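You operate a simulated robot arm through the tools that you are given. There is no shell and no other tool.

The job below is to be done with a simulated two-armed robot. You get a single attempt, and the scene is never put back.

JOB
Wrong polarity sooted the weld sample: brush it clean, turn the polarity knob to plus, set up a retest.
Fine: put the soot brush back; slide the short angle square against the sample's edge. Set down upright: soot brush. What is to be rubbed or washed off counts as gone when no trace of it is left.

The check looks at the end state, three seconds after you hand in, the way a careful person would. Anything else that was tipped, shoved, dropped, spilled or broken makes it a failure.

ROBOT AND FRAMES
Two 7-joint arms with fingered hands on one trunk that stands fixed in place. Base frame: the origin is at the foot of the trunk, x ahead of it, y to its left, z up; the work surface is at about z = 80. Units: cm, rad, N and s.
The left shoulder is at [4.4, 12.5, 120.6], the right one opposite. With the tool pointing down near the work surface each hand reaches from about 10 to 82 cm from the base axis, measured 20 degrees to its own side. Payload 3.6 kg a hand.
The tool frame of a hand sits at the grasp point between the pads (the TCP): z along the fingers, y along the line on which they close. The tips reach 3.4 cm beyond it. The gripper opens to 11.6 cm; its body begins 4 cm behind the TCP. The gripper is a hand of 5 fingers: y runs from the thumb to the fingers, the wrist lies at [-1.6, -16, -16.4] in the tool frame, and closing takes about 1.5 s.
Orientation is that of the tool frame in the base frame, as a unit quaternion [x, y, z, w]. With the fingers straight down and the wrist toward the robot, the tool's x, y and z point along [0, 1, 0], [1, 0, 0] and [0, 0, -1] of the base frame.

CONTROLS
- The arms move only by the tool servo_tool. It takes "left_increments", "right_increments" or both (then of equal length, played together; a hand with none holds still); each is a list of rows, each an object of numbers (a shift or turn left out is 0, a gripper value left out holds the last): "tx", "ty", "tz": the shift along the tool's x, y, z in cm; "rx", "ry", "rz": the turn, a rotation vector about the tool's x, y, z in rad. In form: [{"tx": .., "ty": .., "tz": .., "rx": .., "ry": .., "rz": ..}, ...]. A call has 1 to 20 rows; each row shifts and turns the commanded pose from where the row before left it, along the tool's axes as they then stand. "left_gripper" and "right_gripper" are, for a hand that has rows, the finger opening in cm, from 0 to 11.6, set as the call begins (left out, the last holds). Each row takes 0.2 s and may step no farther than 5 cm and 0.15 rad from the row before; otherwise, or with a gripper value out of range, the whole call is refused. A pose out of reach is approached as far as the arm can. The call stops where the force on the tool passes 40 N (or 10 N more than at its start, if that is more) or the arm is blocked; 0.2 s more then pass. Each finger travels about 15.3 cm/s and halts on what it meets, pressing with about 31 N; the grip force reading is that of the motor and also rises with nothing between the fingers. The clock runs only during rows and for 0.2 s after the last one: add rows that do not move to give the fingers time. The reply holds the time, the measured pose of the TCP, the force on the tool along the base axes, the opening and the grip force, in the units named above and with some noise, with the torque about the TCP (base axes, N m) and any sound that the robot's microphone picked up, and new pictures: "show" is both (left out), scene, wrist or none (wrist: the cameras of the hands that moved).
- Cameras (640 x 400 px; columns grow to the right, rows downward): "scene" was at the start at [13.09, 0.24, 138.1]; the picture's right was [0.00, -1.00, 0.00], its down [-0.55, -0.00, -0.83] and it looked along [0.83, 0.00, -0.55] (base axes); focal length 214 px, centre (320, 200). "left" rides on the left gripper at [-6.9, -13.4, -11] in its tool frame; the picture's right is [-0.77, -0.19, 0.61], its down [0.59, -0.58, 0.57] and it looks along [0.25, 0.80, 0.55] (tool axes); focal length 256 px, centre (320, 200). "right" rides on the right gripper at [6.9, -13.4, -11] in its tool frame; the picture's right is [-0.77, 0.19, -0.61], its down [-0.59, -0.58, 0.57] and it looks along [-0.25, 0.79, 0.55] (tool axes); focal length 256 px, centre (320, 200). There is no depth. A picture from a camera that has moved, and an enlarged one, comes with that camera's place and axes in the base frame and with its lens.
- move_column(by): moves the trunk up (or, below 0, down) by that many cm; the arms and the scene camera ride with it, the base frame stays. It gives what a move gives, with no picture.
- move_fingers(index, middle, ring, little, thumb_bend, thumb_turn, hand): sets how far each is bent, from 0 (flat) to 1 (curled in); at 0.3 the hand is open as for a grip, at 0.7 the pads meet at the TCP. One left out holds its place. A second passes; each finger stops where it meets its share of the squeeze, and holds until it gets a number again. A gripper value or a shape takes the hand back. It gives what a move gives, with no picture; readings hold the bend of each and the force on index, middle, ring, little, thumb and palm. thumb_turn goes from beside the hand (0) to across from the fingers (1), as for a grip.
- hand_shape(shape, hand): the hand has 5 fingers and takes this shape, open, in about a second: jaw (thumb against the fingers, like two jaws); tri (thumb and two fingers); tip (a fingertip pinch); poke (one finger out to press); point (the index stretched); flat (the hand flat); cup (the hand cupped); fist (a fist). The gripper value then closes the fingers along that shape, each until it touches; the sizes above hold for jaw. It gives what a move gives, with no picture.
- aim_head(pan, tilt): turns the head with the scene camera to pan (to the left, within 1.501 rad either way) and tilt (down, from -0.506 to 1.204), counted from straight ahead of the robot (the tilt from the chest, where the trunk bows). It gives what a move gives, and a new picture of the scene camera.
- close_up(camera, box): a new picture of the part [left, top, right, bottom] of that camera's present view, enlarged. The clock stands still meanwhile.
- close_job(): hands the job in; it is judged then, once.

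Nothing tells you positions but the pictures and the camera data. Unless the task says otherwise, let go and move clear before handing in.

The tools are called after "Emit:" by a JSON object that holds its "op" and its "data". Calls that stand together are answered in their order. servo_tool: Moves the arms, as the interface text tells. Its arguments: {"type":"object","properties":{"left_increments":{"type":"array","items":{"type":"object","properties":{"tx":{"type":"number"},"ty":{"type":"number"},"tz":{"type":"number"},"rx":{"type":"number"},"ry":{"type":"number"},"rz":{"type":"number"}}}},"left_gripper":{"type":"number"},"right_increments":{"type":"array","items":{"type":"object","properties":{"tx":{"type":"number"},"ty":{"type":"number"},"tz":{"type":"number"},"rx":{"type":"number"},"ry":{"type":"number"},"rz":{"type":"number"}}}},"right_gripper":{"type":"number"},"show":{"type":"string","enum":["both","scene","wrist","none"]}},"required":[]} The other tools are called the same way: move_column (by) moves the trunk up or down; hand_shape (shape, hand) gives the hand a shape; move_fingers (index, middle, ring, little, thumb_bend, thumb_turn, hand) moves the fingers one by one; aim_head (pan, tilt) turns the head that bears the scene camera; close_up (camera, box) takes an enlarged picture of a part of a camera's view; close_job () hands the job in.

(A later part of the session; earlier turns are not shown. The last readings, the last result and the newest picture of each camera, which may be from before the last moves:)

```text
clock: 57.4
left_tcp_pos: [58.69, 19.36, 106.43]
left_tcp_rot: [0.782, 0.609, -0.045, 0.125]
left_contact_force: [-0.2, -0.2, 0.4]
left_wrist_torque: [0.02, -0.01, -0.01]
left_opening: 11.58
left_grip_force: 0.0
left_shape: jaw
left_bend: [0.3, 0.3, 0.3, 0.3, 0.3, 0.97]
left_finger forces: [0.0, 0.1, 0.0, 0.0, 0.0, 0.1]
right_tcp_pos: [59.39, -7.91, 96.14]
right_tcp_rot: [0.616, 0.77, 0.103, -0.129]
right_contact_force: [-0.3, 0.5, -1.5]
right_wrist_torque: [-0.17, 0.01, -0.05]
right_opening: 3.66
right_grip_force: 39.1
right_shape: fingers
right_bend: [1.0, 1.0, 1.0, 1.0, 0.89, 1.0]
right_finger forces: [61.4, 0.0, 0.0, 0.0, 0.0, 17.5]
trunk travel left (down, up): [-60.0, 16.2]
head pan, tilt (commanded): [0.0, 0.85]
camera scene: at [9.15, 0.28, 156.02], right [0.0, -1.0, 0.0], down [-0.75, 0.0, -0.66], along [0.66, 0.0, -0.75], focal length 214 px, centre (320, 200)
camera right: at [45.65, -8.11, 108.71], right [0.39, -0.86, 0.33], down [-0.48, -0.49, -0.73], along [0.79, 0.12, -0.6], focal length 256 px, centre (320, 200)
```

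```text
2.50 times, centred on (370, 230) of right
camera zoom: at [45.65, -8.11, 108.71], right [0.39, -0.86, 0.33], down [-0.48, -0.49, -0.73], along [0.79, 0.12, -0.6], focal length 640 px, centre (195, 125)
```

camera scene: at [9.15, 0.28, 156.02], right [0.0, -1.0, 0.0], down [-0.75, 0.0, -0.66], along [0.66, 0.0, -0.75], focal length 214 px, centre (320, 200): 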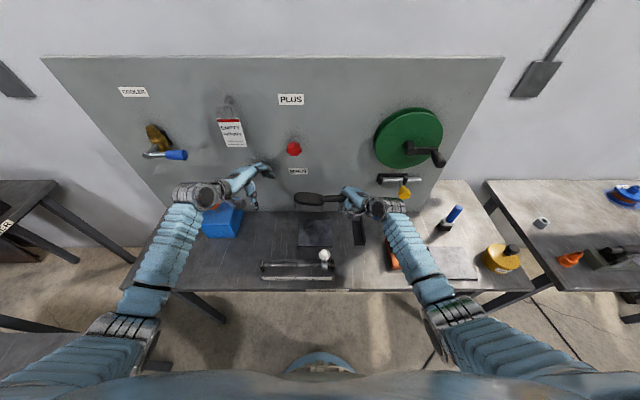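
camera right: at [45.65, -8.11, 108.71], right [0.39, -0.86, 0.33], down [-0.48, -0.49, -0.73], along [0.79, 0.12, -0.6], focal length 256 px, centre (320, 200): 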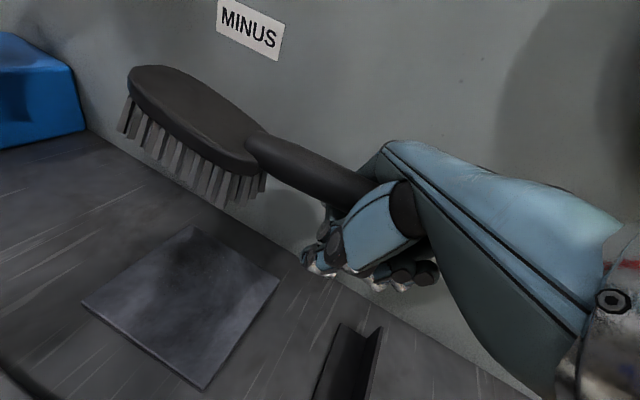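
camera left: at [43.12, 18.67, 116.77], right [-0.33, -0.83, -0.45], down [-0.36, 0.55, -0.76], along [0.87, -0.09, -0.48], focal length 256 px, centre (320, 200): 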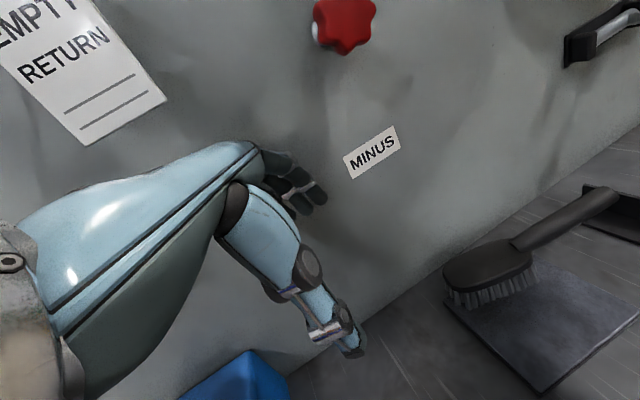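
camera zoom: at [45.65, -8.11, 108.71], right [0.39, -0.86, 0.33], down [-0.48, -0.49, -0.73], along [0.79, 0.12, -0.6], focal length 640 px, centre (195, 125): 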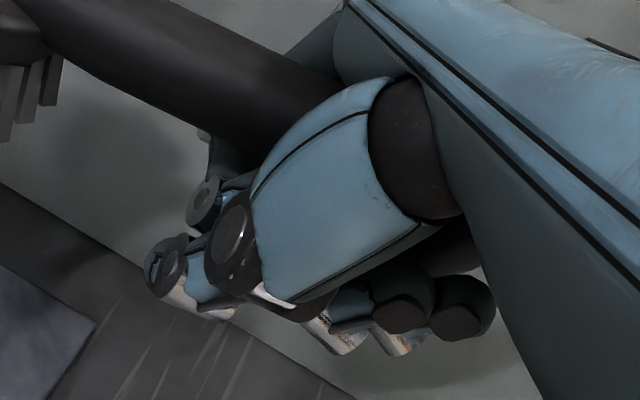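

Only the thumb tip and little-finger side hang too low in this wrap grip, so it can't press the bristles flat. I'll set the brush back on the plate (toe first, as it was), with the handle pointing right and slightly away, and regrip it from a better height and tilt.

Emit:
{"op": "servo_tool", "data": {"right_increments": [{"ry": -0.11}, {"ry": -0.11}, {"ry": -0.11}, {"rz": -0.15}, {"rz": -0.15}, {"tx": -2.75, "ty": -1.0}, {"tz": 3.0}, {}], "show": "both"}}

Emit:
{"op": "close_up", "data": {"camera": "left", "box": [380, 60, 640, 400]}}

Emit:
{"op": "close_up", "data": {"camera": "scene", "box": [270, 170, 400, 270]}}

```text
clock: 59.1
left_tcp_pos: [58.68, 19.38, 106.38]
left_tcp_rot: [0.783, 0.608, -0.045, 0.125]
left_contact_force: [-0.3, 0.0, 0.2]
left_wrist_torque: [0.05, 0.02, 0.02]
left_opening: 11.56
left_grip_force: 0.0
left_shape: jaw
left_bend: [0.3, 0.3, 0.3, 0.3, 0.3, 0.97]
left_finger forces: [0.1, 0.1, 0.0, 0.0, 0.1, 0.0]
right_tcp_pos: [59.86, -10.83, 93.07]
right_tcp_rot: [0.501, 0.865, 0.0, 0.0]
right_contact_force: [-0.1, 0.6, -1.1]
right_wrist_torque: [-0.22, -0.07, -0.01]
right_opening: 3.68
right_grip_force: 38.5
right_shape: fingers
right_bend: [1.0, 1.0, 1.0, 1.0, 0.89, 1.0]
right_finger forces: [61.6, 0.0, 0.1, 0.1, 0.0, 15.7]
trunk travel left (down, up): [-60.0, 16.2]
head pan, tilt (commanded): [0.0, 0.85]
camera scene: at [9.13, 0.2, 156.02], right [0.0, -1.0, 0.0], down [-0.75, 0.0, -0.66], along [0.66, 0.0, -0.75], focal length 214 px, centre (320, 200)
camera right: at [44.73, -11.62, 104.07], right [0.55, -0.57, 0.61], down [-0.21, -0.8, -0.57], along [0.81, 0.18, -0.55], focal length 256 px, centre (320, 200)
```

scene: 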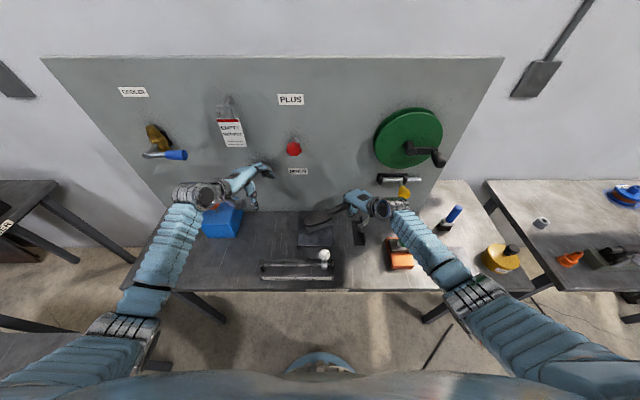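
right: 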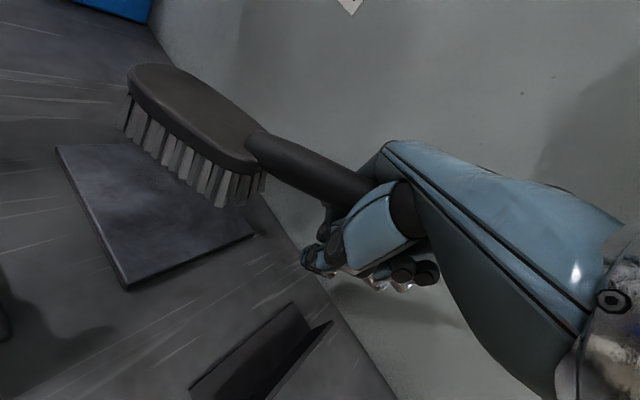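

```text
1.18 times, centred on (510, 230) of left
camera zoom: at [43.11, 18.71, 116.76], right [-0.33, -0.83, -0.44], down [-0.36, 0.54, -0.76], along [0.87, -0.09, -0.48], focal length 301 px, centre (96, 165)
```

zoom: 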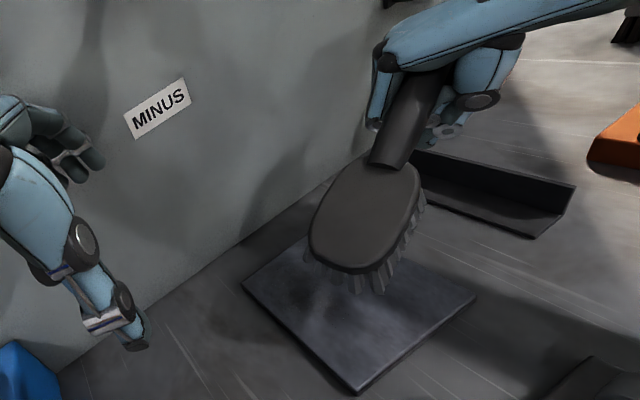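

```text
4.00 times, centred on (335, 220) of scene
camera zoom: at [9.13, 0.2, 156.02], right [0.0, -1.0, 0.0], down [-0.75, 0.0, -0.66], along [0.66, 0.0, -0.75], focal length 858 px, centre (260, 120)
```

zoom: 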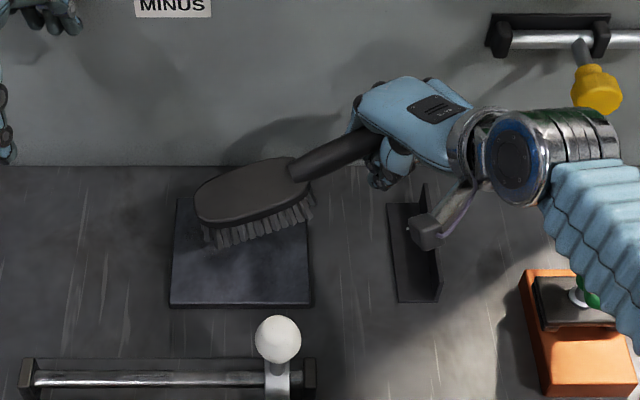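

Before setting down, I'll lift the brush away to the right and inspect the whole plate without hands above it, to see how much soot is actually left.

Emit:
{"op": "servo_tool", "data": {"right_increments": [{"tz": -4.5}, {"tz": -4.5}, {"tz": -4.5}, {"tz": -4.5}, {"tx": -4, "tz": -2}, {"tx": -4}, {"tx": -4}, {"tx": -4}, {"tx": -4}, {}], "left_increments": [{"tx": 0}, {"tx": 0}, {"tx": 3, "tz": -1}, {"tx": 3, "tz": -1}, {"tx": 3, "tz": -1}, {"tx": 3, "tz": -1}, {"tx": 3, "tz": -1}, {"tx": 3, "tz": -1}, {"tx": 3}, {}], "show": "both"}}

Emit:
{"op": "close_up", "data": {"camera": "scene", "box": [295, 210, 345, 250]}}

Emit:
{"op": "close_up", "data": {"camera": "scene", "box": [270, 170, 400, 270]}}

```text
clock: 60.4
left_tcp_pos: [60.5, 29.13, 107.31]
left_tcp_rot: [0.783, 0.608, -0.046, 0.124]
left_contact_force: [-6.7, 1.0, 1.3]
left_wrist_torque: [0.01, -0.16, 0.12]
left_opening: 11.52
left_grip_force: 0.0
left_shape: jaw
left_bend: [0.3, 0.31, 0.31, 0.3, 0.3, 0.97]
left_finger forces: [0.0, 3.6, 2.8, 0.3, 0.0, 0.1]
right_tcp_pos: [61.67, -14.59, 112.78]
right_tcp_rot: [0.496, 0.868, -0.002, -0.005]
right_contact_force: [-12.9, -0.5, 1.1]
right_wrist_torque: [-0.34, -1.01, -0.65]
right_opening: 3.7
right_grip_force: 45.9
right_shape: fingers
right_bend: [1.0, 1.0, 1.0, 1.0, 0.89, 1.0]
right_finger forces: [63.9, 0.1, 0.1, 13.4, 0.0, 14.7]
trunk travel left (down, up): [-60.0, 16.2]
head pan, tilt (commanded): [0.0, 0.85]
stopped in row 6 (right hand): the force on the tool passed its limit at 46 N (the readings are from after the stop); the commanded pose is now the measured one
camera scene: at [9.05, 0.26, 156.02], right [0.0, -1.0, 0.0], down [-0.75, 0.0, -0.66], along [0.66, 0.0, -0.75], focal length 214 px, centre (320, 200)
camera right: at [46.79, -15.51, 123.87], right [0.56, -0.57, 0.6], down [-0.2, -0.8, -0.56], along [0.8, 0.19, -0.56], focal length 256 px, centre (320, 200)
camera left: at [45.04, 28.54, 117.76], right [-0.33, -0.83, -0.44], down [-0.36, 0.54, -0.76], along [0.87, -0.09, -0.48], focal length 256 px, centre (320, 200)
```

scene: 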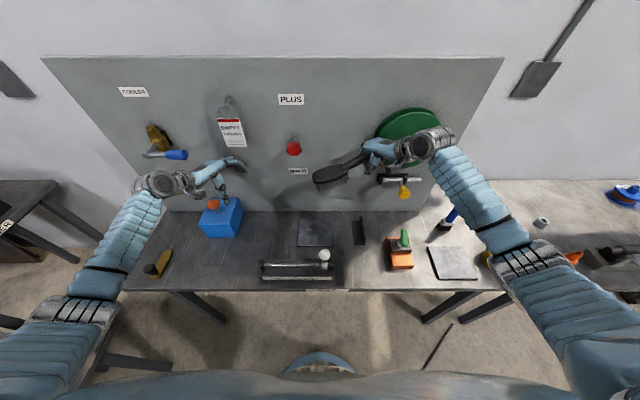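
right: 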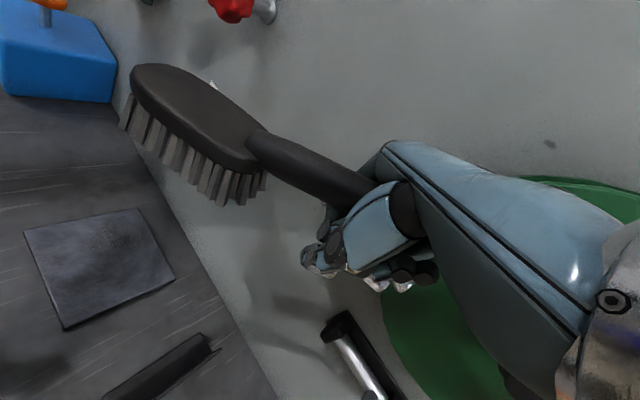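
left: 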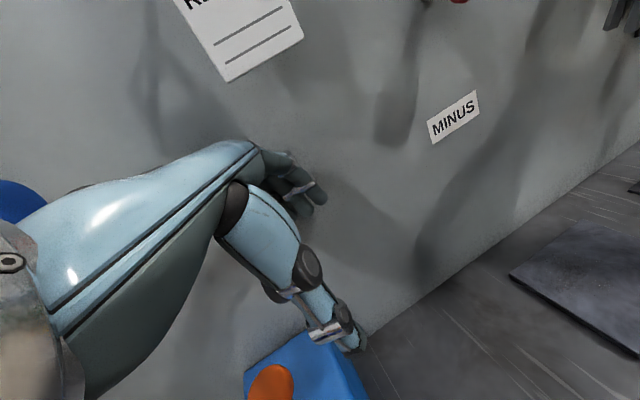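

```text
10.00 times, centred on (320, 230) of scene
camera zoom: at [9.05, 0.26, 156.02], right [0.0, -1.0, 0.0], down [-0.75, 0.0, -0.66], along [0.66, 0.0, -0.75], focal length 2145 px, centre (320, -100)
```

zoom: 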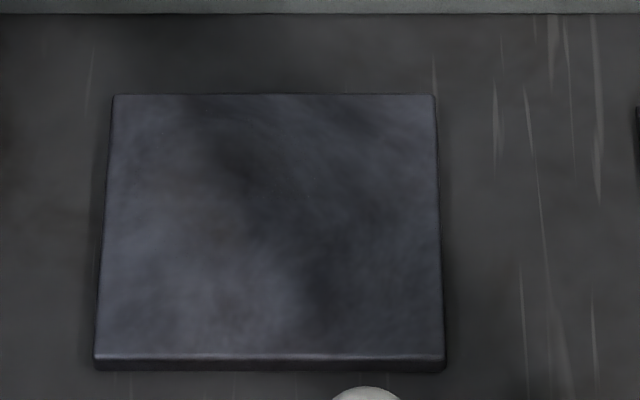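

```text
4.00 times, centred on (335, 220) of scene
camera zoom: at [9.05, 0.26, 156.02], right [0.0, -1.0, 0.0], down [-0.75, 0.0, -0.66], along [0.66, 0.0, -0.75], focal length 858 px, centre (260, 120)
```

zoom: 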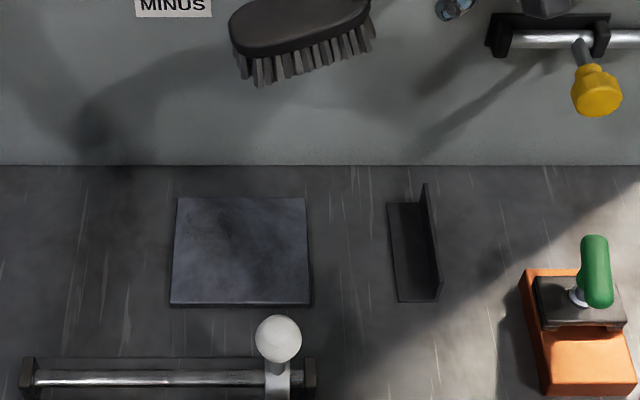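

The right hand touched the green wheel area and the left fingertips touched the panel. I'm backing both straight away toward the robot immediately and will check that nothing moved.

Emit:
{"op": "servo_tool", "data": {"right_increments": [{"tx": 1.0, "ty": -1.72}, {"tx": 1.0, "ty": -1.72}, {"tx": 1.0, "ty": -1.72}, {}], "left_increments": [{"tx": -0.51, "ty": -1.93, "tz": -0.17}, {"tx": -0.51, "ty": -1.93, "tz": -0.17}, {"tx": -0.51, "ty": -1.93, "tz": -0.17}, {}], "show": "both"}}

Emit:
{"op": "close_up", "data": {"camera": "scene", "box": [340, 80, 500, 220]}}

```text
clock: 61.4
left_tcp_pos: [54.74, 29.16, 107.21]
left_tcp_rot: [0.783, 0.607, -0.047, 0.124]
left_contact_force: [0.5, 0.1, -0.1]
left_wrist_torque: [0.0, 0.01, 0.0]
left_opening: 11.6
left_grip_force: 0.1
left_shape: jaw
left_bend: [0.3, 0.3, 0.3, 0.3, 0.3, 0.97]
left_finger forces: [0.1, 0.1, 0.1, 0.0, 0.1, 0.0]
right_tcp_pos: [56.06, -14.59, 112.91]
right_tcp_rot: [0.496, 0.868, 0.0, -0.004]
right_contact_force: [-0.1, -0.2, -1.8]
right_wrist_torque: [-0.2, -0.06, 0.0]
right_opening: 3.68
right_grip_force: 38.8
right_shape: fingers
right_bend: [1.0, 1.0, 1.0, 1.0, 0.89, 1.0]
right_finger forces: [63.4, 0.1, 0.0, 0.0, 0.1, 14.0]
trunk travel left (down, up): [-60.0, 16.2]
head pan, tilt (commanded): [0.0, 0.85]
camera scene: at [9.26, 0.25, 156.01], right [0.0, -1.0, 0.0], down [-0.75, 0.0, -0.66], along [0.66, 0.0, -0.75], focal length 214 px, centre (320, 200)
camera right: at [41.0, -15.47, 123.92], right [0.56, -0.57, 0.6], down [-0.2, -0.8, -0.57], along [0.81, 0.19, -0.56], focal length 256 px, centre (320, 200)
camera left: at [39.17, 28.57, 117.8], right [-0.33, -0.83, -0.44], down [-0.36, 0.55, -0.76], along [0.87, -0.09, -0.48], focal length 256 px, centre (320, 200)
```

scene: 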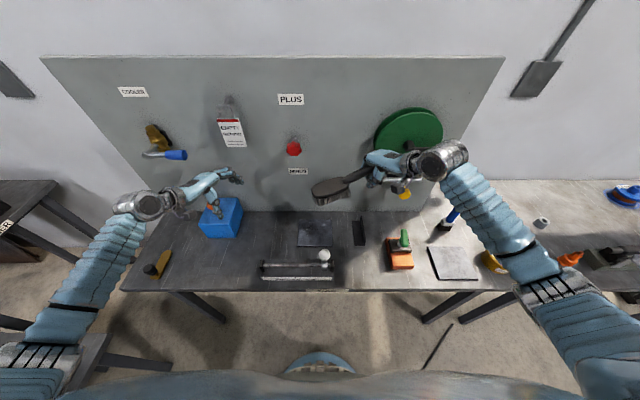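
right: 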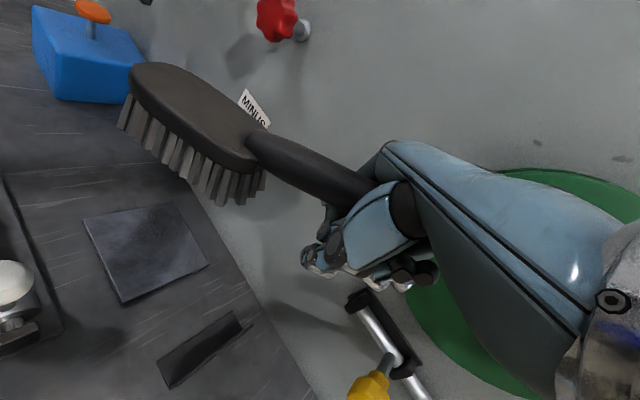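
left: 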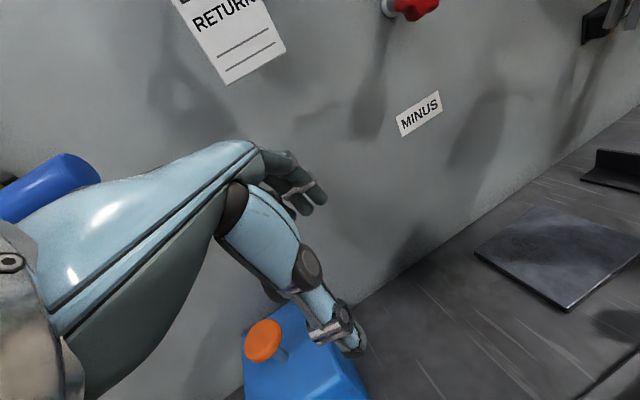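

```text
2.86 times, centred on (420, 150) of scene
camera zoom: at [9.26, 0.25, 156.01], right [0.0, -1.0, 0.0], down [-0.75, 0.0, -0.66], along [0.66, 0.0, -0.75], focal length 613 px, centre (34, 343)
```

zoom: 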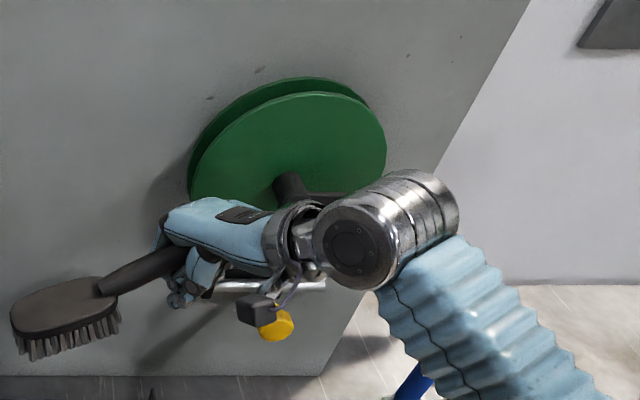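

Both hands are clear. Checking the plate, wheel and knob area in detail now.

Emit:
{"op": "close_up", "data": {"camera": "scene", "box": [292, 210, 347, 252]}}

Emit:
{"op": "close_up", "data": {"camera": "right", "box": [60, 180, 240, 320]}}

Emit:
{"op": "close_up", "data": {"camera": "left", "box": [460, 190, 640, 330]}}

```text
9.52 times, centred on (320, 231) of scene
camera zoom: at [9.26, 0.25, 156.01], right [0.0, -1.0, 0.0], down [-0.75, 0.0, -0.66], along [0.66, 0.0, -0.75], focal length 2043 px, centre (325, -95)
```

zoom: 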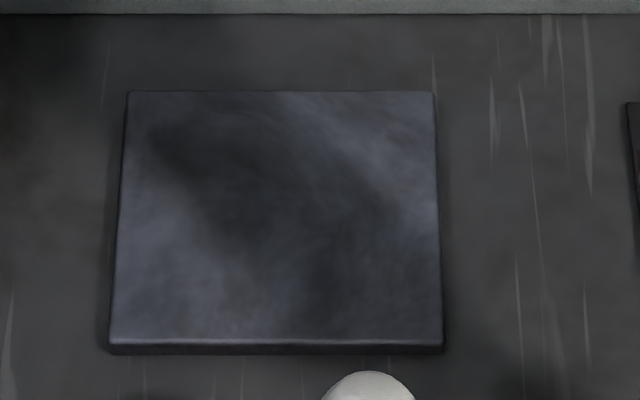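

```text
2.86 times, centred on (150, 250) of right
camera zoom: at [41.0, -15.47, 123.92], right [0.56, -0.57, 0.6], down [-0.2, -0.8, -0.57], along [0.81, 0.19, -0.56], focal length 731 px, centre (806, 57)
```

zoom: 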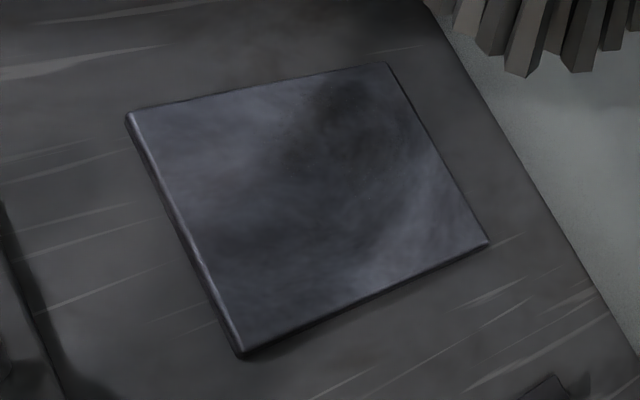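

```text
2.86 times, centred on (550, 260) of left
camera zoom: at [39.17, 28.57, 117.8], right [-0.33, -0.83, -0.44], down [-0.36, 0.55, -0.76], along [0.87, -0.09, -0.48], focal length 731 px, centre (-337, 29)
```

zoom: 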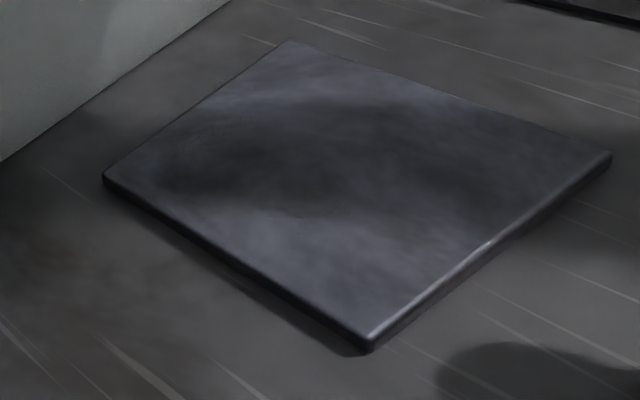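

Plate shading clearly varies with arm shadows, so I'll keep brushing to be sure. First I set the brush down on the plate again, toe first, to regrip it in a better posture.

Emit:
{"op": "servo_tool", "data": {"right_increments": [{"tx": 3.96, "ty": 2.33}, {"tx": -0.46, "ty": 0.77, "tz": 3.6}, {"tx": -0.46, "ty": 0.77, "tz": 3.6}, {"tx": -0.46, "ty": 0.77, "tz": 3.6}, {"tx": -0.46, "ty": 0.77, "tz": 3.6}, {"tx": -0.46, "ty": 0.77, "tz": 3.6}, {"tz": 2}, {"tz": 2}, {"tz": 1.5}, {}], "left_increments": [{"tx": -2.8}, {"tx": -2.8}, {"tx": -2.8}, {}, {}, {}, {}, {}, {}, {}], "show": "both"}}

Emit:
{"op": "close_up", "data": {"camera": "left", "box": [380, 60, 640, 400]}}

Emit:
{"op": "close_up", "data": {"camera": "scene", "box": [340, 80, 500, 220]}}

```text
clock: 63.6
left_tcp_pos: [52.48, 21.38, 109.39]
left_tcp_rot: [0.783, 0.608, -0.046, 0.125]
left_contact_force: [0.3, -0.2, 0.5]
left_wrist_torque: [0.02, 0.02, 0.01]
left_opening: 11.59
left_grip_force: 0.2
left_shape: jaw
left_bend: [0.3, 0.3, 0.3, 0.3, 0.3, 0.97]
left_finger forces: [0.0, 0.1, 0.0, 0.0, 0.1, 0.0]
right_tcp_pos: [60.08, -10.12, 89.45]
right_tcp_rot: [0.496, 0.868, -0.002, -0.003]
right_contact_force: [-1.1, -0.1, -2.3]
right_wrist_torque: [-0.22, -0.04, -0.03]
right_opening: 3.68
right_grip_force: 37.6
right_shape: fingers
right_bend: [1.0, 1.0, 1.0, 1.0, 0.89, 1.0]
right_finger forces: [63.2, 0.0, 0.0, 0.1, 0.0, 13.0]
trunk travel left (down, up): [-60.0, 16.2]
head pan, tilt (commanded): [0.0, 0.85]
camera scene: at [9.16, 0.25, 156.02], right [0.0, -1.0, 0.0], down [-0.75, 0.0, -0.66], along [0.66, 0.0, -0.75], focal length 214 px, centre (320, 200)
camera right: at [45.17, -10.95, 100.49], right [0.56, -0.57, 0.61], down [-0.2, -0.8, -0.57], along [0.81, 0.19, -0.56], focal length 256 px, centre (320, 200)
camera left: at [36.95, 20.75, 119.76], right [-0.33, -0.83, -0.44], down [-0.36, 0.55, -0.76], along [0.87, -0.09, -0.48], focal length 256 px, centre (320, 200)
```

scene: 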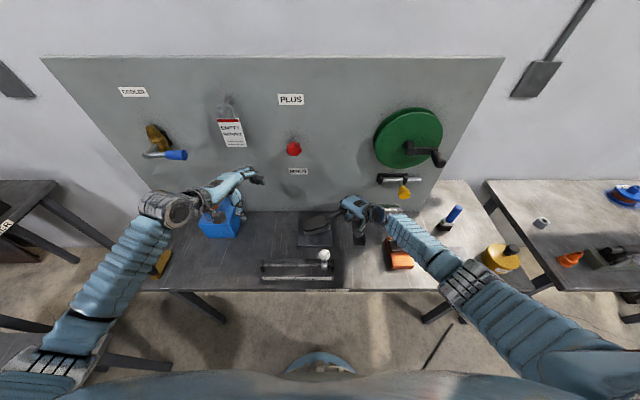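
right: 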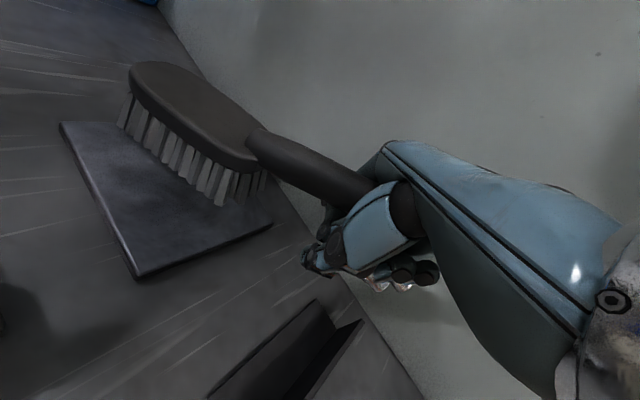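
left: 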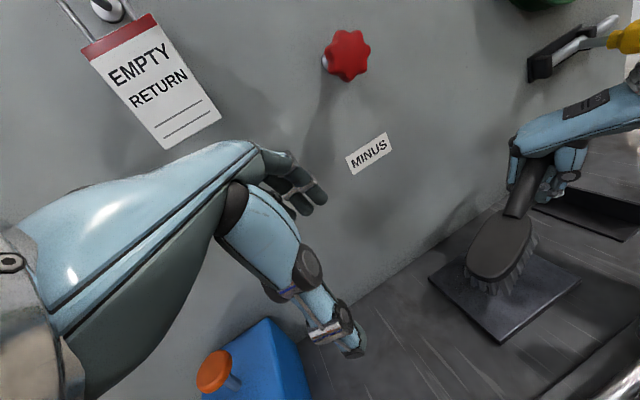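

```text
1.18 times, centred on (510, 230) of left
camera zoom: at [36.95, 20.75, 119.76], right [-0.33, -0.83, -0.44], down [-0.36, 0.55, -0.76], along [0.87, -0.09, -0.48], focal length 301 px, centre (96, 165)
```

zoom: 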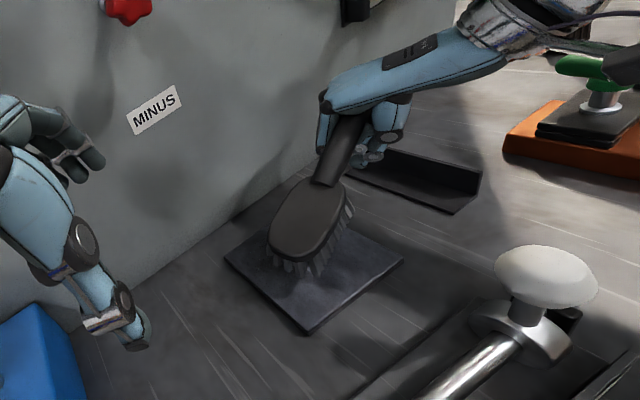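

```text
2.86 times, centred on (420, 150) of scene
camera zoom: at [9.16, 0.25, 156.02], right [0.0, -1.0, 0.0], down [-0.75, 0.0, -0.66], along [0.66, 0.0, -0.75], focal length 613 px, centre (34, 343)
```

zoom: 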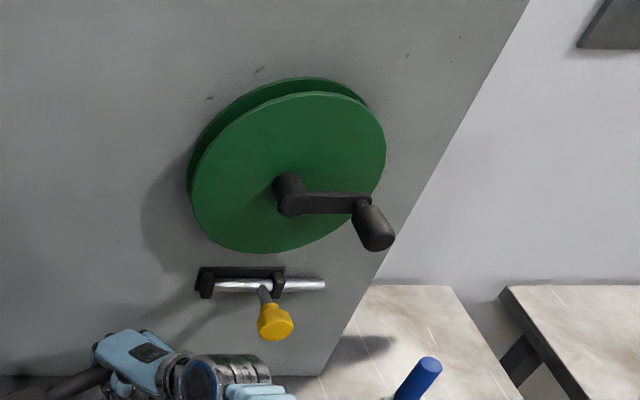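

The wheel, crank and yellow slider look unchanged. Continuing to lower the brush toe onto the plate.

Emit:
{"op": "servo_tool", "data": {"right_increments": [{"tz": 0.5}, {"tz": 0.5}, {"tz": 0.4}, {}], "show": "none"}}

```text
clock: 64.6
left_tcp_pos: [52.57, 21.33, 109.26]
left_tcp_rot: [0.783, 0.608, -0.045, 0.124]
left_contact_force: [0.3, 0.1, 0.7]
left_wrist_torque: [-0.02, 0.01, 0.0]
left_opening: 11.56
left_grip_force: 0.1
left_shape: jaw
left_bend: [0.3, 0.3, 0.3, 0.3, 0.3, 0.97]
left_finger forces: [0.0, 0.0, 0.0, 0.1, 0.0, 0.0]
right_tcp_pos: [60.12, -10.02, 87.96]
right_tcp_rot: [0.497, 0.868, -0.001, -0.004]
right_contact_force: [1.5, -0.6, -2.4]
right_wrist_torque: [-0.19, -0.06, -0.02]
right_opening: 3.67
right_grip_force: 38.1
right_shape: fingers
right_bend: [1.0, 1.0, 1.0, 1.0, 0.89, 1.0]
right_finger forces: [63.1, 0.0, 0.1, 0.0, 0.0, 12.9]
trunk travel left (down, up): [-60.0, 16.2]
head pan, tilt (commanded): [0.0, 0.85]
```

Emit:
{"op": "servo_tool", "data": {"right_increments": [{"tz": 0.4}, {"tz": 0.4}, {"tz": 0.4}, {}], "show": "wrist"}}

Emit:
{"op": "close_up", "data": {"camera": "left", "box": [420, 130, 640, 350]}}

```text
clock: 65.6
left_tcp_pos: [52.51, 21.32, 109.36]
left_tcp_rot: [0.783, 0.608, -0.046, 0.125]
left_contact_force: [-0.7, 0.0, 0.5]
left_wrist_torque: [0.0, 0.0, -0.02]
left_opening: 11.58
left_grip_force: 0.1
left_shape: jaw
left_bend: [0.3, 0.3, 0.3, 0.3, 0.3, 0.97]
left_finger forces: [0.1, 0.1, 0.0, 0.0, 0.0, 0.0]
right_tcp_pos: [60.2, -10.07, 86.78]
right_tcp_rot: [0.497, 0.868, -0.001, -0.004]
right_contact_force: [-0.7, -0.9, -2.4]
right_wrist_torque: [-0.23, -0.05, 0.01]
right_opening: 3.66
right_grip_force: 37.9
right_shape: fingers
right_bend: [1.0, 1.0, 1.0, 1.0, 0.89, 1.0]
right_finger forces: [63.2, 0.1, 0.0, 0.0, 0.1, 12.9]
trunk travel left (down, up): [-60.0, 16.2]
head pan, tilt (commanded): [0.0, 0.85]
camera right: at [45.19, -10.9, 97.78], right [0.56, -0.57, 0.61], down [-0.2, -0.8, -0.57], along [0.81, 0.19, -0.56], focal length 256 px, centre (320, 200)
```

right: 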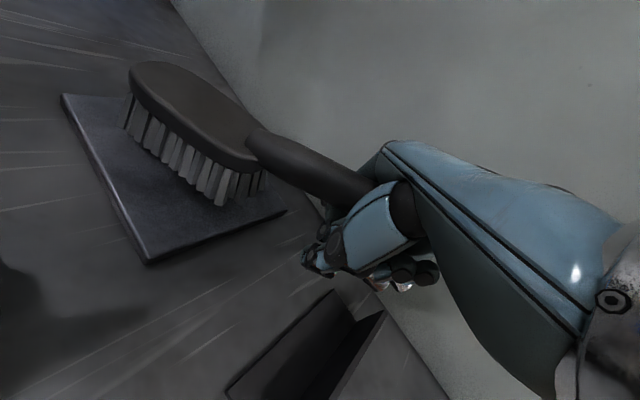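

```text
1.82 times, centred on (530, 240) of left
camera zoom: at [36.95, 20.76, 119.76], right [-0.33, -0.83, -0.44], down [-0.36, 0.55, -0.76], along [0.87, -0.09, -0.48], focal length 465 px, centre (-62, 127)
```

zoom: 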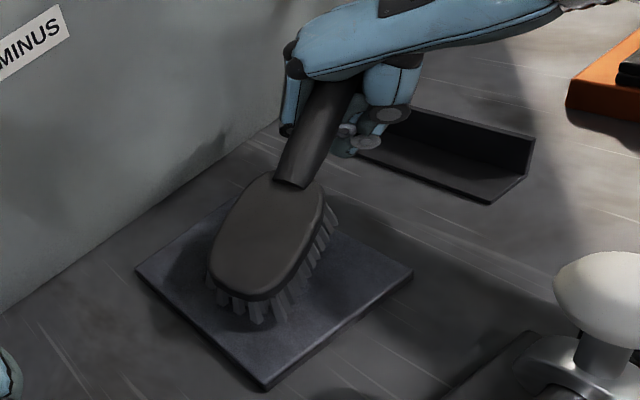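

Emit:
{"op": "servo_tool", "data": {"right_increments": [{"tz": 0.4}, {"tz": 0.4}, {"tz": 0.4}, {}], "show": "none"}}

```text
clock: 66.6
left_tcp_pos: [52.48, 21.39, 109.38]
left_tcp_rot: [0.783, 0.608, -0.046, 0.125]
left_contact_force: [0.3, 0.9, 0.0]
left_wrist_torque: [0.0, 0.01, 0.0]
left_opening: 11.59
left_grip_force: 0.1
left_shape: jaw
left_bend: [0.3, 0.3, 0.3, 0.3, 0.3, 0.97]
left_finger forces: [0.1, 0.0, 0.1, 0.0, 0.0, 0.0]
right_tcp_pos: [60.18, -9.96, 85.7]
right_tcp_rot: [0.496, 0.868, -0.001, -0.003]
right_contact_force: [0.6, 0.0, -1.6]
right_wrist_torque: [-0.17, -0.06, -0.01]
right_opening: 3.68
right_grip_force: 36.7
right_shape: fingers
right_bend: [1.0, 1.0, 1.0, 1.0, 0.89, 1.0]
right_finger forces: [62.1, 0.0, 0.0, 0.0, 0.1, 11.6]
trunk travel left (down, up): [-60.0, 16.2]
head pan, tilt (commanded): [0.0, 0.85]
```

Emit:
{"op": "servo_tool", "data": {"right_increments": [{"tz": 0.4}, {"tz": 0.4}, {"tz": 0.4}, {}], "show": "none"}}

Emit:
{"op": "close_up", "data": {"camera": "left", "box": [420, 130, 640, 350]}}

```text
clock: 67.6
left_tcp_pos: [52.64, 21.33, 109.42]
left_tcp_rot: [0.782, 0.608, -0.046, 0.124]
left_contact_force: [0.2, -0.3, -0.2]
left_wrist_torque: [0.0, 0.0, 0.01]
left_opening: 11.61
left_grip_force: 0.1
left_shape: jaw
left_bend: [0.3, 0.3, 0.3, 0.3, 0.3, 0.97]
left_finger forces: [0.1, 0.0, 0.0, 0.0, 0.0, 0.1]
right_tcp_pos: [60.15, -9.96, 84.33]
right_tcp_rot: [0.496, 0.868, 0.0, -0.004]
right_contact_force: [1.6, 0.3, -0.1]
right_wrist_torque: [0.07, 0.09, -0.1]
right_opening: 3.71
right_grip_force: 8.1
right_shape: fingers
right_bend: [1.0, 1.0, 1.0, 1.0, 0.89, 1.0]
right_finger forces: [11.0, 0.1, 0.0, 0.0, 0.0, 5.3]
trunk travel left (down, up): [-60.0, 16.2]
head pan, tilt (commanded): [0.0, 0.85]
```

```text
1.82 times, centred on (530, 240) of left
camera zoom: at [36.94, 20.75, 119.76], right [-0.33, -0.83, -0.44], down [-0.36, 0.55, -0.76], along [0.87, -0.09, -0.48], focal length 465 px, centre (-62, 127)
```

zoom: 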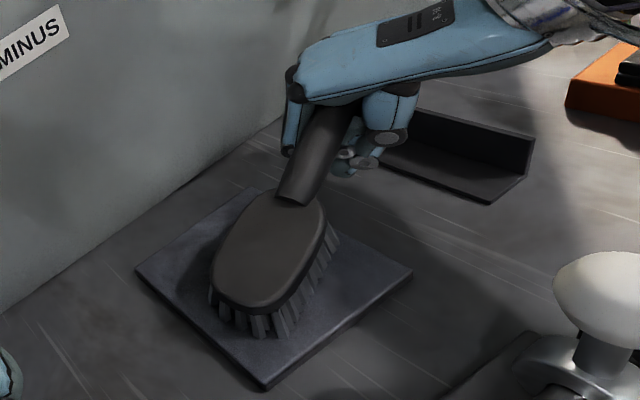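

The toe is on the plate and the grip has loosened with the contact. I'll uncurl gradually to lower the handle.

Emit:
{"op": "move_fingers", "data": {"hand": "right", "thumb_bend": 0.5, "index": 0.8, "middle": 0.8, "ring": 0.8, "little": 0.8}}

Emit:
{"op": "close_up", "data": {"camera": "left", "box": [420, 130, 640, 350]}}

Emit:
{"op": "close_up", "data": {"camera": "right", "box": [60, 40, 480, 360]}}

```text
clock: 68.6
left_tcp_pos: [52.59, 21.41, 109.39]
left_tcp_rot: [0.783, 0.608, -0.046, 0.123]
left_contact_force: [0.6, -0.1, 0.8]
left_wrist_torque: [-0.03, 0.01, 0.0]
left_opening: 11.57
left_grip_force: 0.1
left_shape: jaw
left_bend: [0.3, 0.3, 0.3, 0.3, 0.3, 0.97]
left_finger forces: [0.0, 0.1, 0.1, 0.0, 0.0, 0.0]
right_tcp_pos: [60.26, -10.02, 84.41]
right_tcp_rot: [0.496, 0.868, 0.0, -0.005]
right_contact_force: [-0.2, 0.7, -0.5]
right_wrist_torque: [0.02, -0.01, 0.03]
right_opening: 1.7
right_grip_force: 0.0
right_shape: fingers
right_bend: [0.8, 0.8, 0.8, 0.8, 0.5, 1.0]
right_finger forces: [0.0, 0.0, 0.0, 0.1, 0.0, 0.0]
trunk travel left (down, up): [-60.0, 16.2]
head pan, tilt (commanded): [0.0, 0.85]
```

```text
1.82 times, centred on (530, 240) of left
camera zoom: at [36.93, 20.76, 119.76], right [-0.33, -0.83, -0.44], down [-0.36, 0.55, -0.76], along [0.87, -0.09, -0.48], focal length 465 px, centre (-62, 127)
```

zoom: 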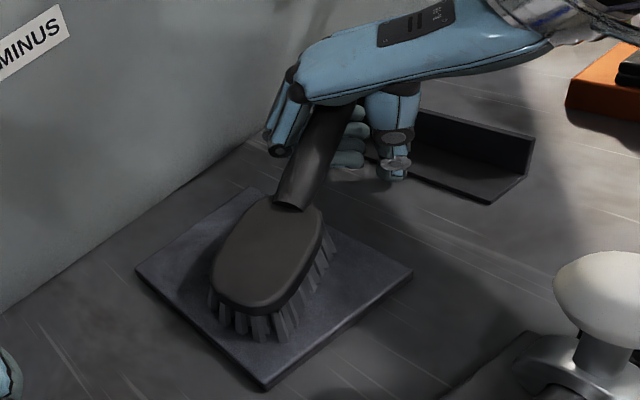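

```text
1.25 times, centred on (270, 200) of right
camera zoom: at [45.23, -10.89, 95.41], right [0.56, -0.57, 0.61], down [-0.2, -0.8, -0.57], along [0.81, 0.19, -0.56], focal length 320 px, centre (382, 200)
```

zoom: 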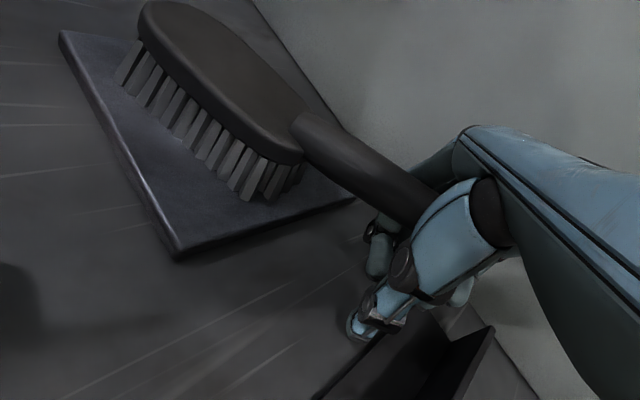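

The brush now rests flat and free on the plate. I'll open the fingers part way, raise the hand off the handle, and look.

Emit:
{"op": "move_fingers", "data": {"hand": "right", "thumb_bend": 0.4, "index": 0.4, "middle": 0.4, "ring": 0.4, "little": 0.4}}

Emit:
{"op": "servo_tool", "data": {"right_increments": [{"tz": -1.0}, {"tz": -2.0}, {"tz": -4.0}, {"tz": -4.0}, {}], "show": "both"}}

Emit:
{"op": "close_up", "data": {"camera": "scene", "box": [280, 190, 400, 270]}}

Emit:
{"op": "close_up", "data": {"camera": "right", "box": [60, 100, 420, 400]}}

Emit:
{"op": "close_up", "data": {"camera": "left", "box": [420, 130, 640, 350]}}

```text
clock: 69.6
left_tcp_pos: [52.58, 21.34, 109.3]
left_tcp_rot: [0.783, 0.608, -0.046, 0.123]
left_contact_force: [0.0, 0.2, -1.1]
left_wrist_torque: [-0.03, -0.01, 0.01]
left_opening: 11.58
left_grip_force: 0.1
left_shape: jaw
left_bend: [0.3, 0.3, 0.3, 0.3, 0.3, 0.97]
left_finger forces: [0.1, 0.0, 0.0, 0.0, 0.0, 0.0]
right_tcp_pos: [60.26, -9.96, 84.33]
right_tcp_rot: [0.496, 0.868, -0.001, -0.004]
right_contact_force: [0.0, -0.4, 0.5]
right_wrist_torque: [0.0, 0.0, 0.0]
right_opening: 8.8
right_grip_force: 0.1
right_shape: fingers
right_bend: [0.4, 0.4, 0.4, 0.4, 0.4, 1.0]
right_finger forces: [0.1, 0.1, 0.0, 0.1, 0.0, 0.0]
trunk travel left (down, up): [-60.0, 16.2]
head pan, tilt (commanded): [0.0, 0.85]
```

```text
clock: 70.8
left_tcp_pos: [52.56, 21.38, 109.25]
left_tcp_rot: [0.783, 0.608, -0.045, 0.124]
left_contact_force: [0.4, -0.9, 0.2]
left_wrist_torque: [0.03, -0.01, 0.0]
left_opening: 11.59
left_grip_force: 0.0
left_shape: jaw
left_bend: [0.3, 0.3, 0.3, 0.3, 0.3, 0.97]
left_finger forces: [0.0, 0.0, 0.0, 0.1, 0.1, 0.0]
right_tcp_pos: [60.19, -10.16, 95.36]
right_tcp_rot: [0.497, 0.868, -0.002, -0.005]
right_contact_force: [0.2, -0.1, 0.2]
right_wrist_torque: [-0.03, 0.0, 0.03]
right_opening: 8.84
right_grip_force: 0.1
right_shape: fingers
right_bend: [0.4, 0.4, 0.4, 0.4, 0.4, 1.0]
right_finger forces: [0.1, 0.1, 0.0, 0.0, 0.1, 0.0]
trunk travel left (down, up): [-60.0, 16.2]
head pan, tilt (commanded): [0.0, 0.85]
camera scene: at [9.15, 0.26, 156.02], right [0.0, -1.0, 0.0], down [-0.75, 0.0, -0.66], along [0.66, 0.0, -0.75], focal length 214 px, centre (320, 200)
camera right: at [45.28, -10.96, 106.39], right [0.56, -0.57, 0.61], down [-0.2, -0.8, -0.57], along [0.81, 0.19, -0.56], focal length 256 px, centre (320, 200)
```

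scene: 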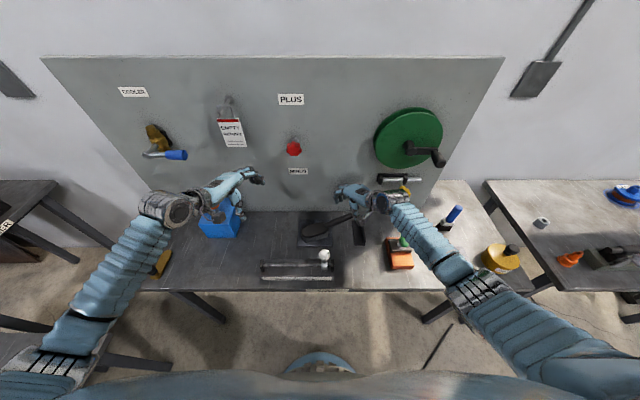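
right: 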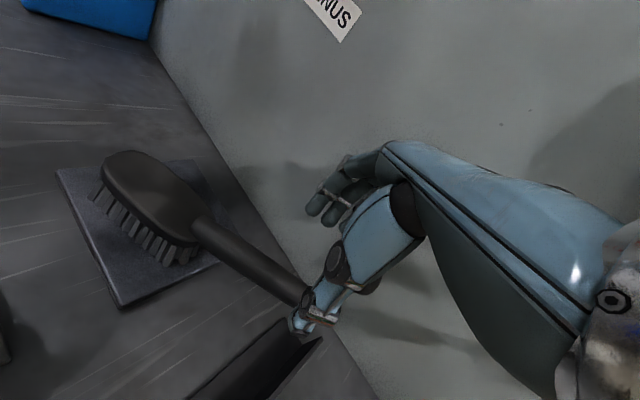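

```text
5.00 times, centred on (340, 230) of scene
camera zoom: at [9.15, 0.26, 156.02], right [0.0, -1.0, 0.0], down [-0.75, 0.0, -0.66], along [0.66, 0.0, -0.75], focal length 1072 px, centre (220, 50)
```

zoom: 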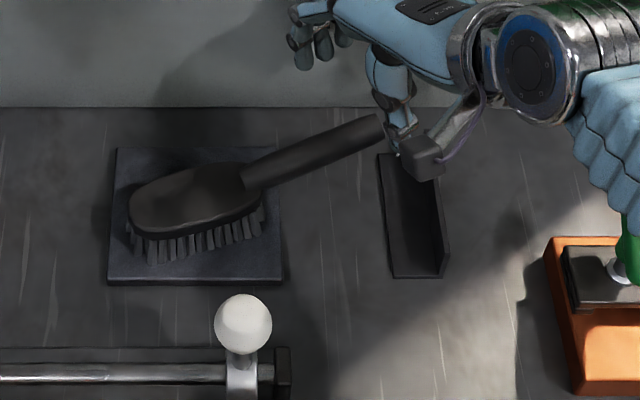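

```text
1.33 times, centred on (240, 250) of right
camera zoom: at [45.28, -10.96, 106.39], right [0.56, -0.57, 0.61], down [-0.2, -0.8, -0.57], along [0.81, 0.19, -0.56], focal length 341 px, centre (427, 133)
```

zoom: 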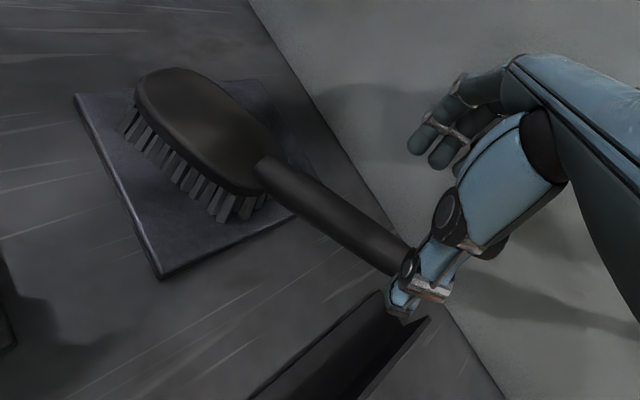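

```text
1.82 times, centred on (530, 240) of left
camera zoom: at [36.95, 20.76, 119.75], right [-0.33, -0.83, -0.44], down [-0.36, 0.55, -0.76], along [0.87, -0.09, -0.48], focal length 465 px, centre (-62, 127)
```

zoom: 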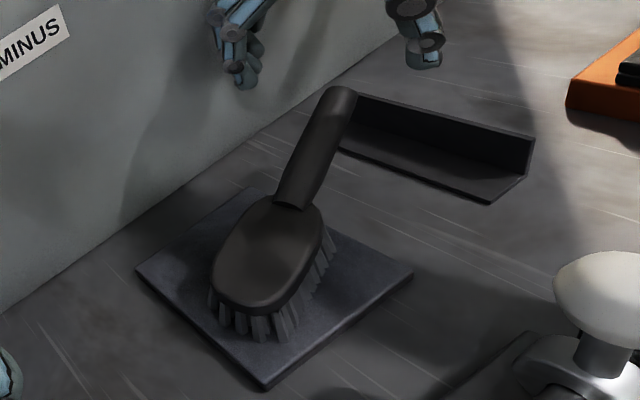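

The brush sits flat with handle axis from about (58, −2, 84.3) to (61.3, −12.5, 87). I'll align the right hand with that yaw and slope, and come down with the TCP about 1.9 cm above the axis so the fingertips pinch its sides rather than scoop under.

Emit:
{"op": "servo_tool", "data": {"right_increments": [{"rz": 0.108}, {"rz": 0.108}, {"ry": -0.12}, {"ry": -0.12}, {"tx": 1.08, "ty": -0.06, "tz": 1.71}, {"tx": 1.08, "ty": -0.06, "tz": 1.71}, {"tx": 1.08, "ty": -0.06, "tz": 1.71}, {"tx": 1.08, "ty": -0.06, "tz": 1.71}, {}], "right_gripper": 11.6, "show": "none"}}

Emit:
{"op": "close_up", "data": {"camera": "right", "box": [160, 120, 480, 400]}}

Emit:
{"op": "close_up", "data": {"camera": "left", "box": [420, 130, 640, 350]}}

```text
clock: 72.8
left_tcp_pos: [52.58, 21.36, 109.39]
left_tcp_rot: [0.783, 0.608, -0.046, 0.124]
left_contact_force: [0.3, -0.7, 0.6]
left_wrist_torque: [0.0, 0.01, 0.01]
left_opening: 11.6
left_grip_force: 0.0
left_shape: jaw
left_bend: [0.3, 0.3, 0.3, 0.3, 0.3, 0.97]
left_finger forces: [0.1, 0.1, 0.1, 0.1, 0.1, 0.1]
right_tcp_pos: [59.27, -7.79, 87.74]
right_tcp_rot: [0.583, 0.804, -0.072, 0.094]
right_contact_force: [0.6, -0.9, 0.3]
right_wrist_torque: [0.02, 0.01, -0.02]
right_opening: 11.57
right_grip_force: 0.1
right_shape: jaw
right_bend: [0.3, 0.3, 0.3, 0.3, 0.3, 0.97]
right_finger forces: [0.1, 0.0, 0.0, 0.0, 0.0, 0.0]
trunk travel left (down, up): [-60.0, 16.2]
head pan, tilt (commanded): [0.0, 0.85]
```

```text
1.43 times, centred on (320, 260) of right
camera zoom: at [43.68, -3.06, 96.88], right [0.37, -0.52, 0.77], down [-0.33, -0.85, -0.41], along [0.87, -0.1, -0.49], focal length 366 px, centre (320, 114)
```

zoom: 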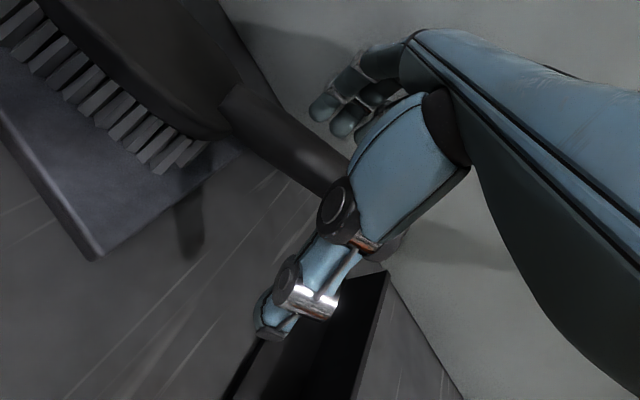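

```text
1.82 times, centred on (530, 240) of left
camera zoom: at [36.93, 20.75, 119.77], right [-0.33, -0.83, -0.44], down [-0.36, 0.55, -0.76], along [0.87, -0.09, -0.48], focal length 465 px, centre (-62, 127)
```

zoom: 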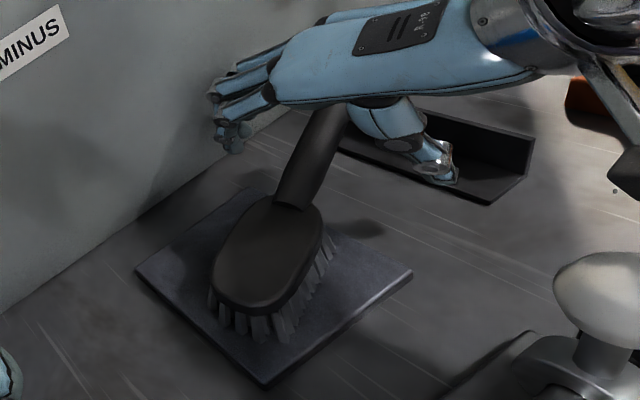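

The right-hand camera hangs close to the slider ball with this tilt, so I'll grip with the hand upright instead (camera higher). Rotating upright in place and closing.

Emit:
{"op": "servo_tool", "data": {"right_increments": [{"ry": 0.12}, {"ry": 0.12}, {}], "right_gripper": 11.6, "show": "none"}}

Emit:
{"op": "servo_tool", "data": {"right_increments": [{}, {}, {}, {}, {}, {}, {}, {}, {}], "right_gripper": 0.5, "show": "none"}}

Emit:
{"op": "close_up", "data": {"camera": "right", "box": [160, 120, 480, 400]}}

Emit:
{"op": "close_up", "data": {"camera": "left", "box": [420, 130, 640, 350]}}

```text
clock: 73.6
left_tcp_pos: [52.56, 21.41, 109.37]
left_tcp_rot: [0.783, 0.608, -0.047, 0.125]
left_contact_force: [-0.7, 0.0, -0.5]
left_wrist_torque: [-0.03, -0.02, 0.0]
left_opening: 11.6
left_grip_force: 0.1
left_shape: jaw
left_bend: [0.3, 0.3, 0.3, 0.3, 0.3, 0.97]
left_finger forces: [0.0, 0.0, 0.0, 0.0, 0.1, 0.1]
right_tcp_pos: [59.25, -7.6, 87.65]
right_tcp_rot: [0.587, 0.81, -0.001, -0.004]
right_contact_force: [0.2, -0.1, 0.2]
right_wrist_torque: [-0.02, 0.0, -0.01]
right_opening: 11.62
right_grip_force: 0.0
right_shape: jaw
right_bend: [0.3, 0.3, 0.3, 0.3, 0.3, 0.97]
right_finger forces: [0.1, 0.1, 0.0, 0.1, 0.0, 0.0]
trunk travel left (down, up): [-60.0, 16.2]
head pan, tilt (commanded): [0.0, 0.85]
```

```text
clock: 75.6
left_tcp_pos: [52.55, 21.27, 109.39]
left_tcp_rot: [0.783, 0.608, -0.046, 0.124]
left_contact_force: [0.0, 0.8, 0.2]
left_wrist_torque: [0.02, -0.02, -0.02]
left_opening: 11.58
left_grip_force: 0.0
left_shape: jaw
left_bend: [0.3, 0.3, 0.3, 0.3, 0.3, 0.97]
left_finger forces: [0.0, 0.0, 0.1, 0.0, 0.0, 0.1]
right_tcp_pos: [59.18, -7.74, 87.74]
right_tcp_rot: [0.587, 0.81, -0.001, -0.004]
right_contact_force: [0.3, -0.7, -0.1]
right_wrist_torque: [-0.01, 0.09, 0.02]
right_opening: 0.03
right_grip_force: 31.3
right_shape: jaw
right_bend: [0.7, 0.7, 0.7, 0.69, 0.73, 1.0]
right_finger forces: [10.4, 0.1, 2.7, 2.2, 14.1, 0.0]
trunk travel left (down, up): [-60.0, 16.2]
head pan, tilt (commanded): [0.0, 0.85]
```

```text
1.43 times, centred on (320, 260) of right
camera zoom: at [44.4, -5.38, 98.81], right [0.42, -0.67, 0.61], down [-0.37, -0.74, -0.56], along [0.83, 0.01, -0.56], focal length 366 px, centre (320, 114)
```

zoom: 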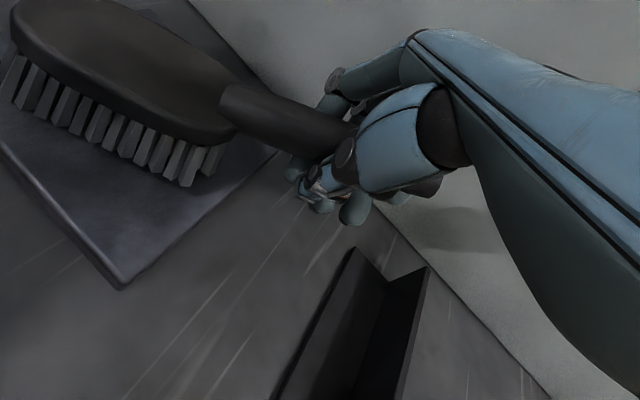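

```text
1.82 times, centred on (530, 240) of left
camera zoom: at [36.94, 20.76, 119.76], right [-0.33, -0.83, -0.44], down [-0.36, 0.55, -0.76], along [0.87, -0.09, -0.48], focal length 465 px, centre (-62, 127)
```

zoom: 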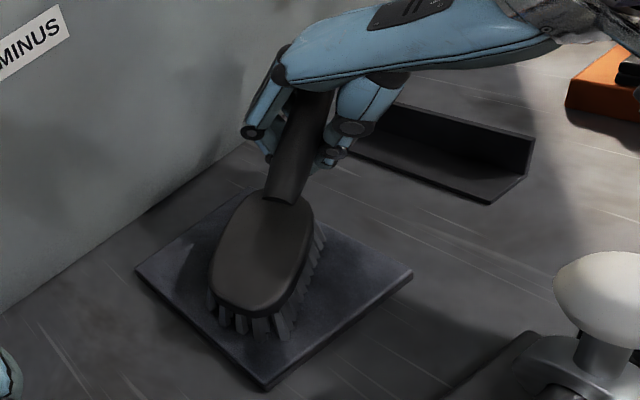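

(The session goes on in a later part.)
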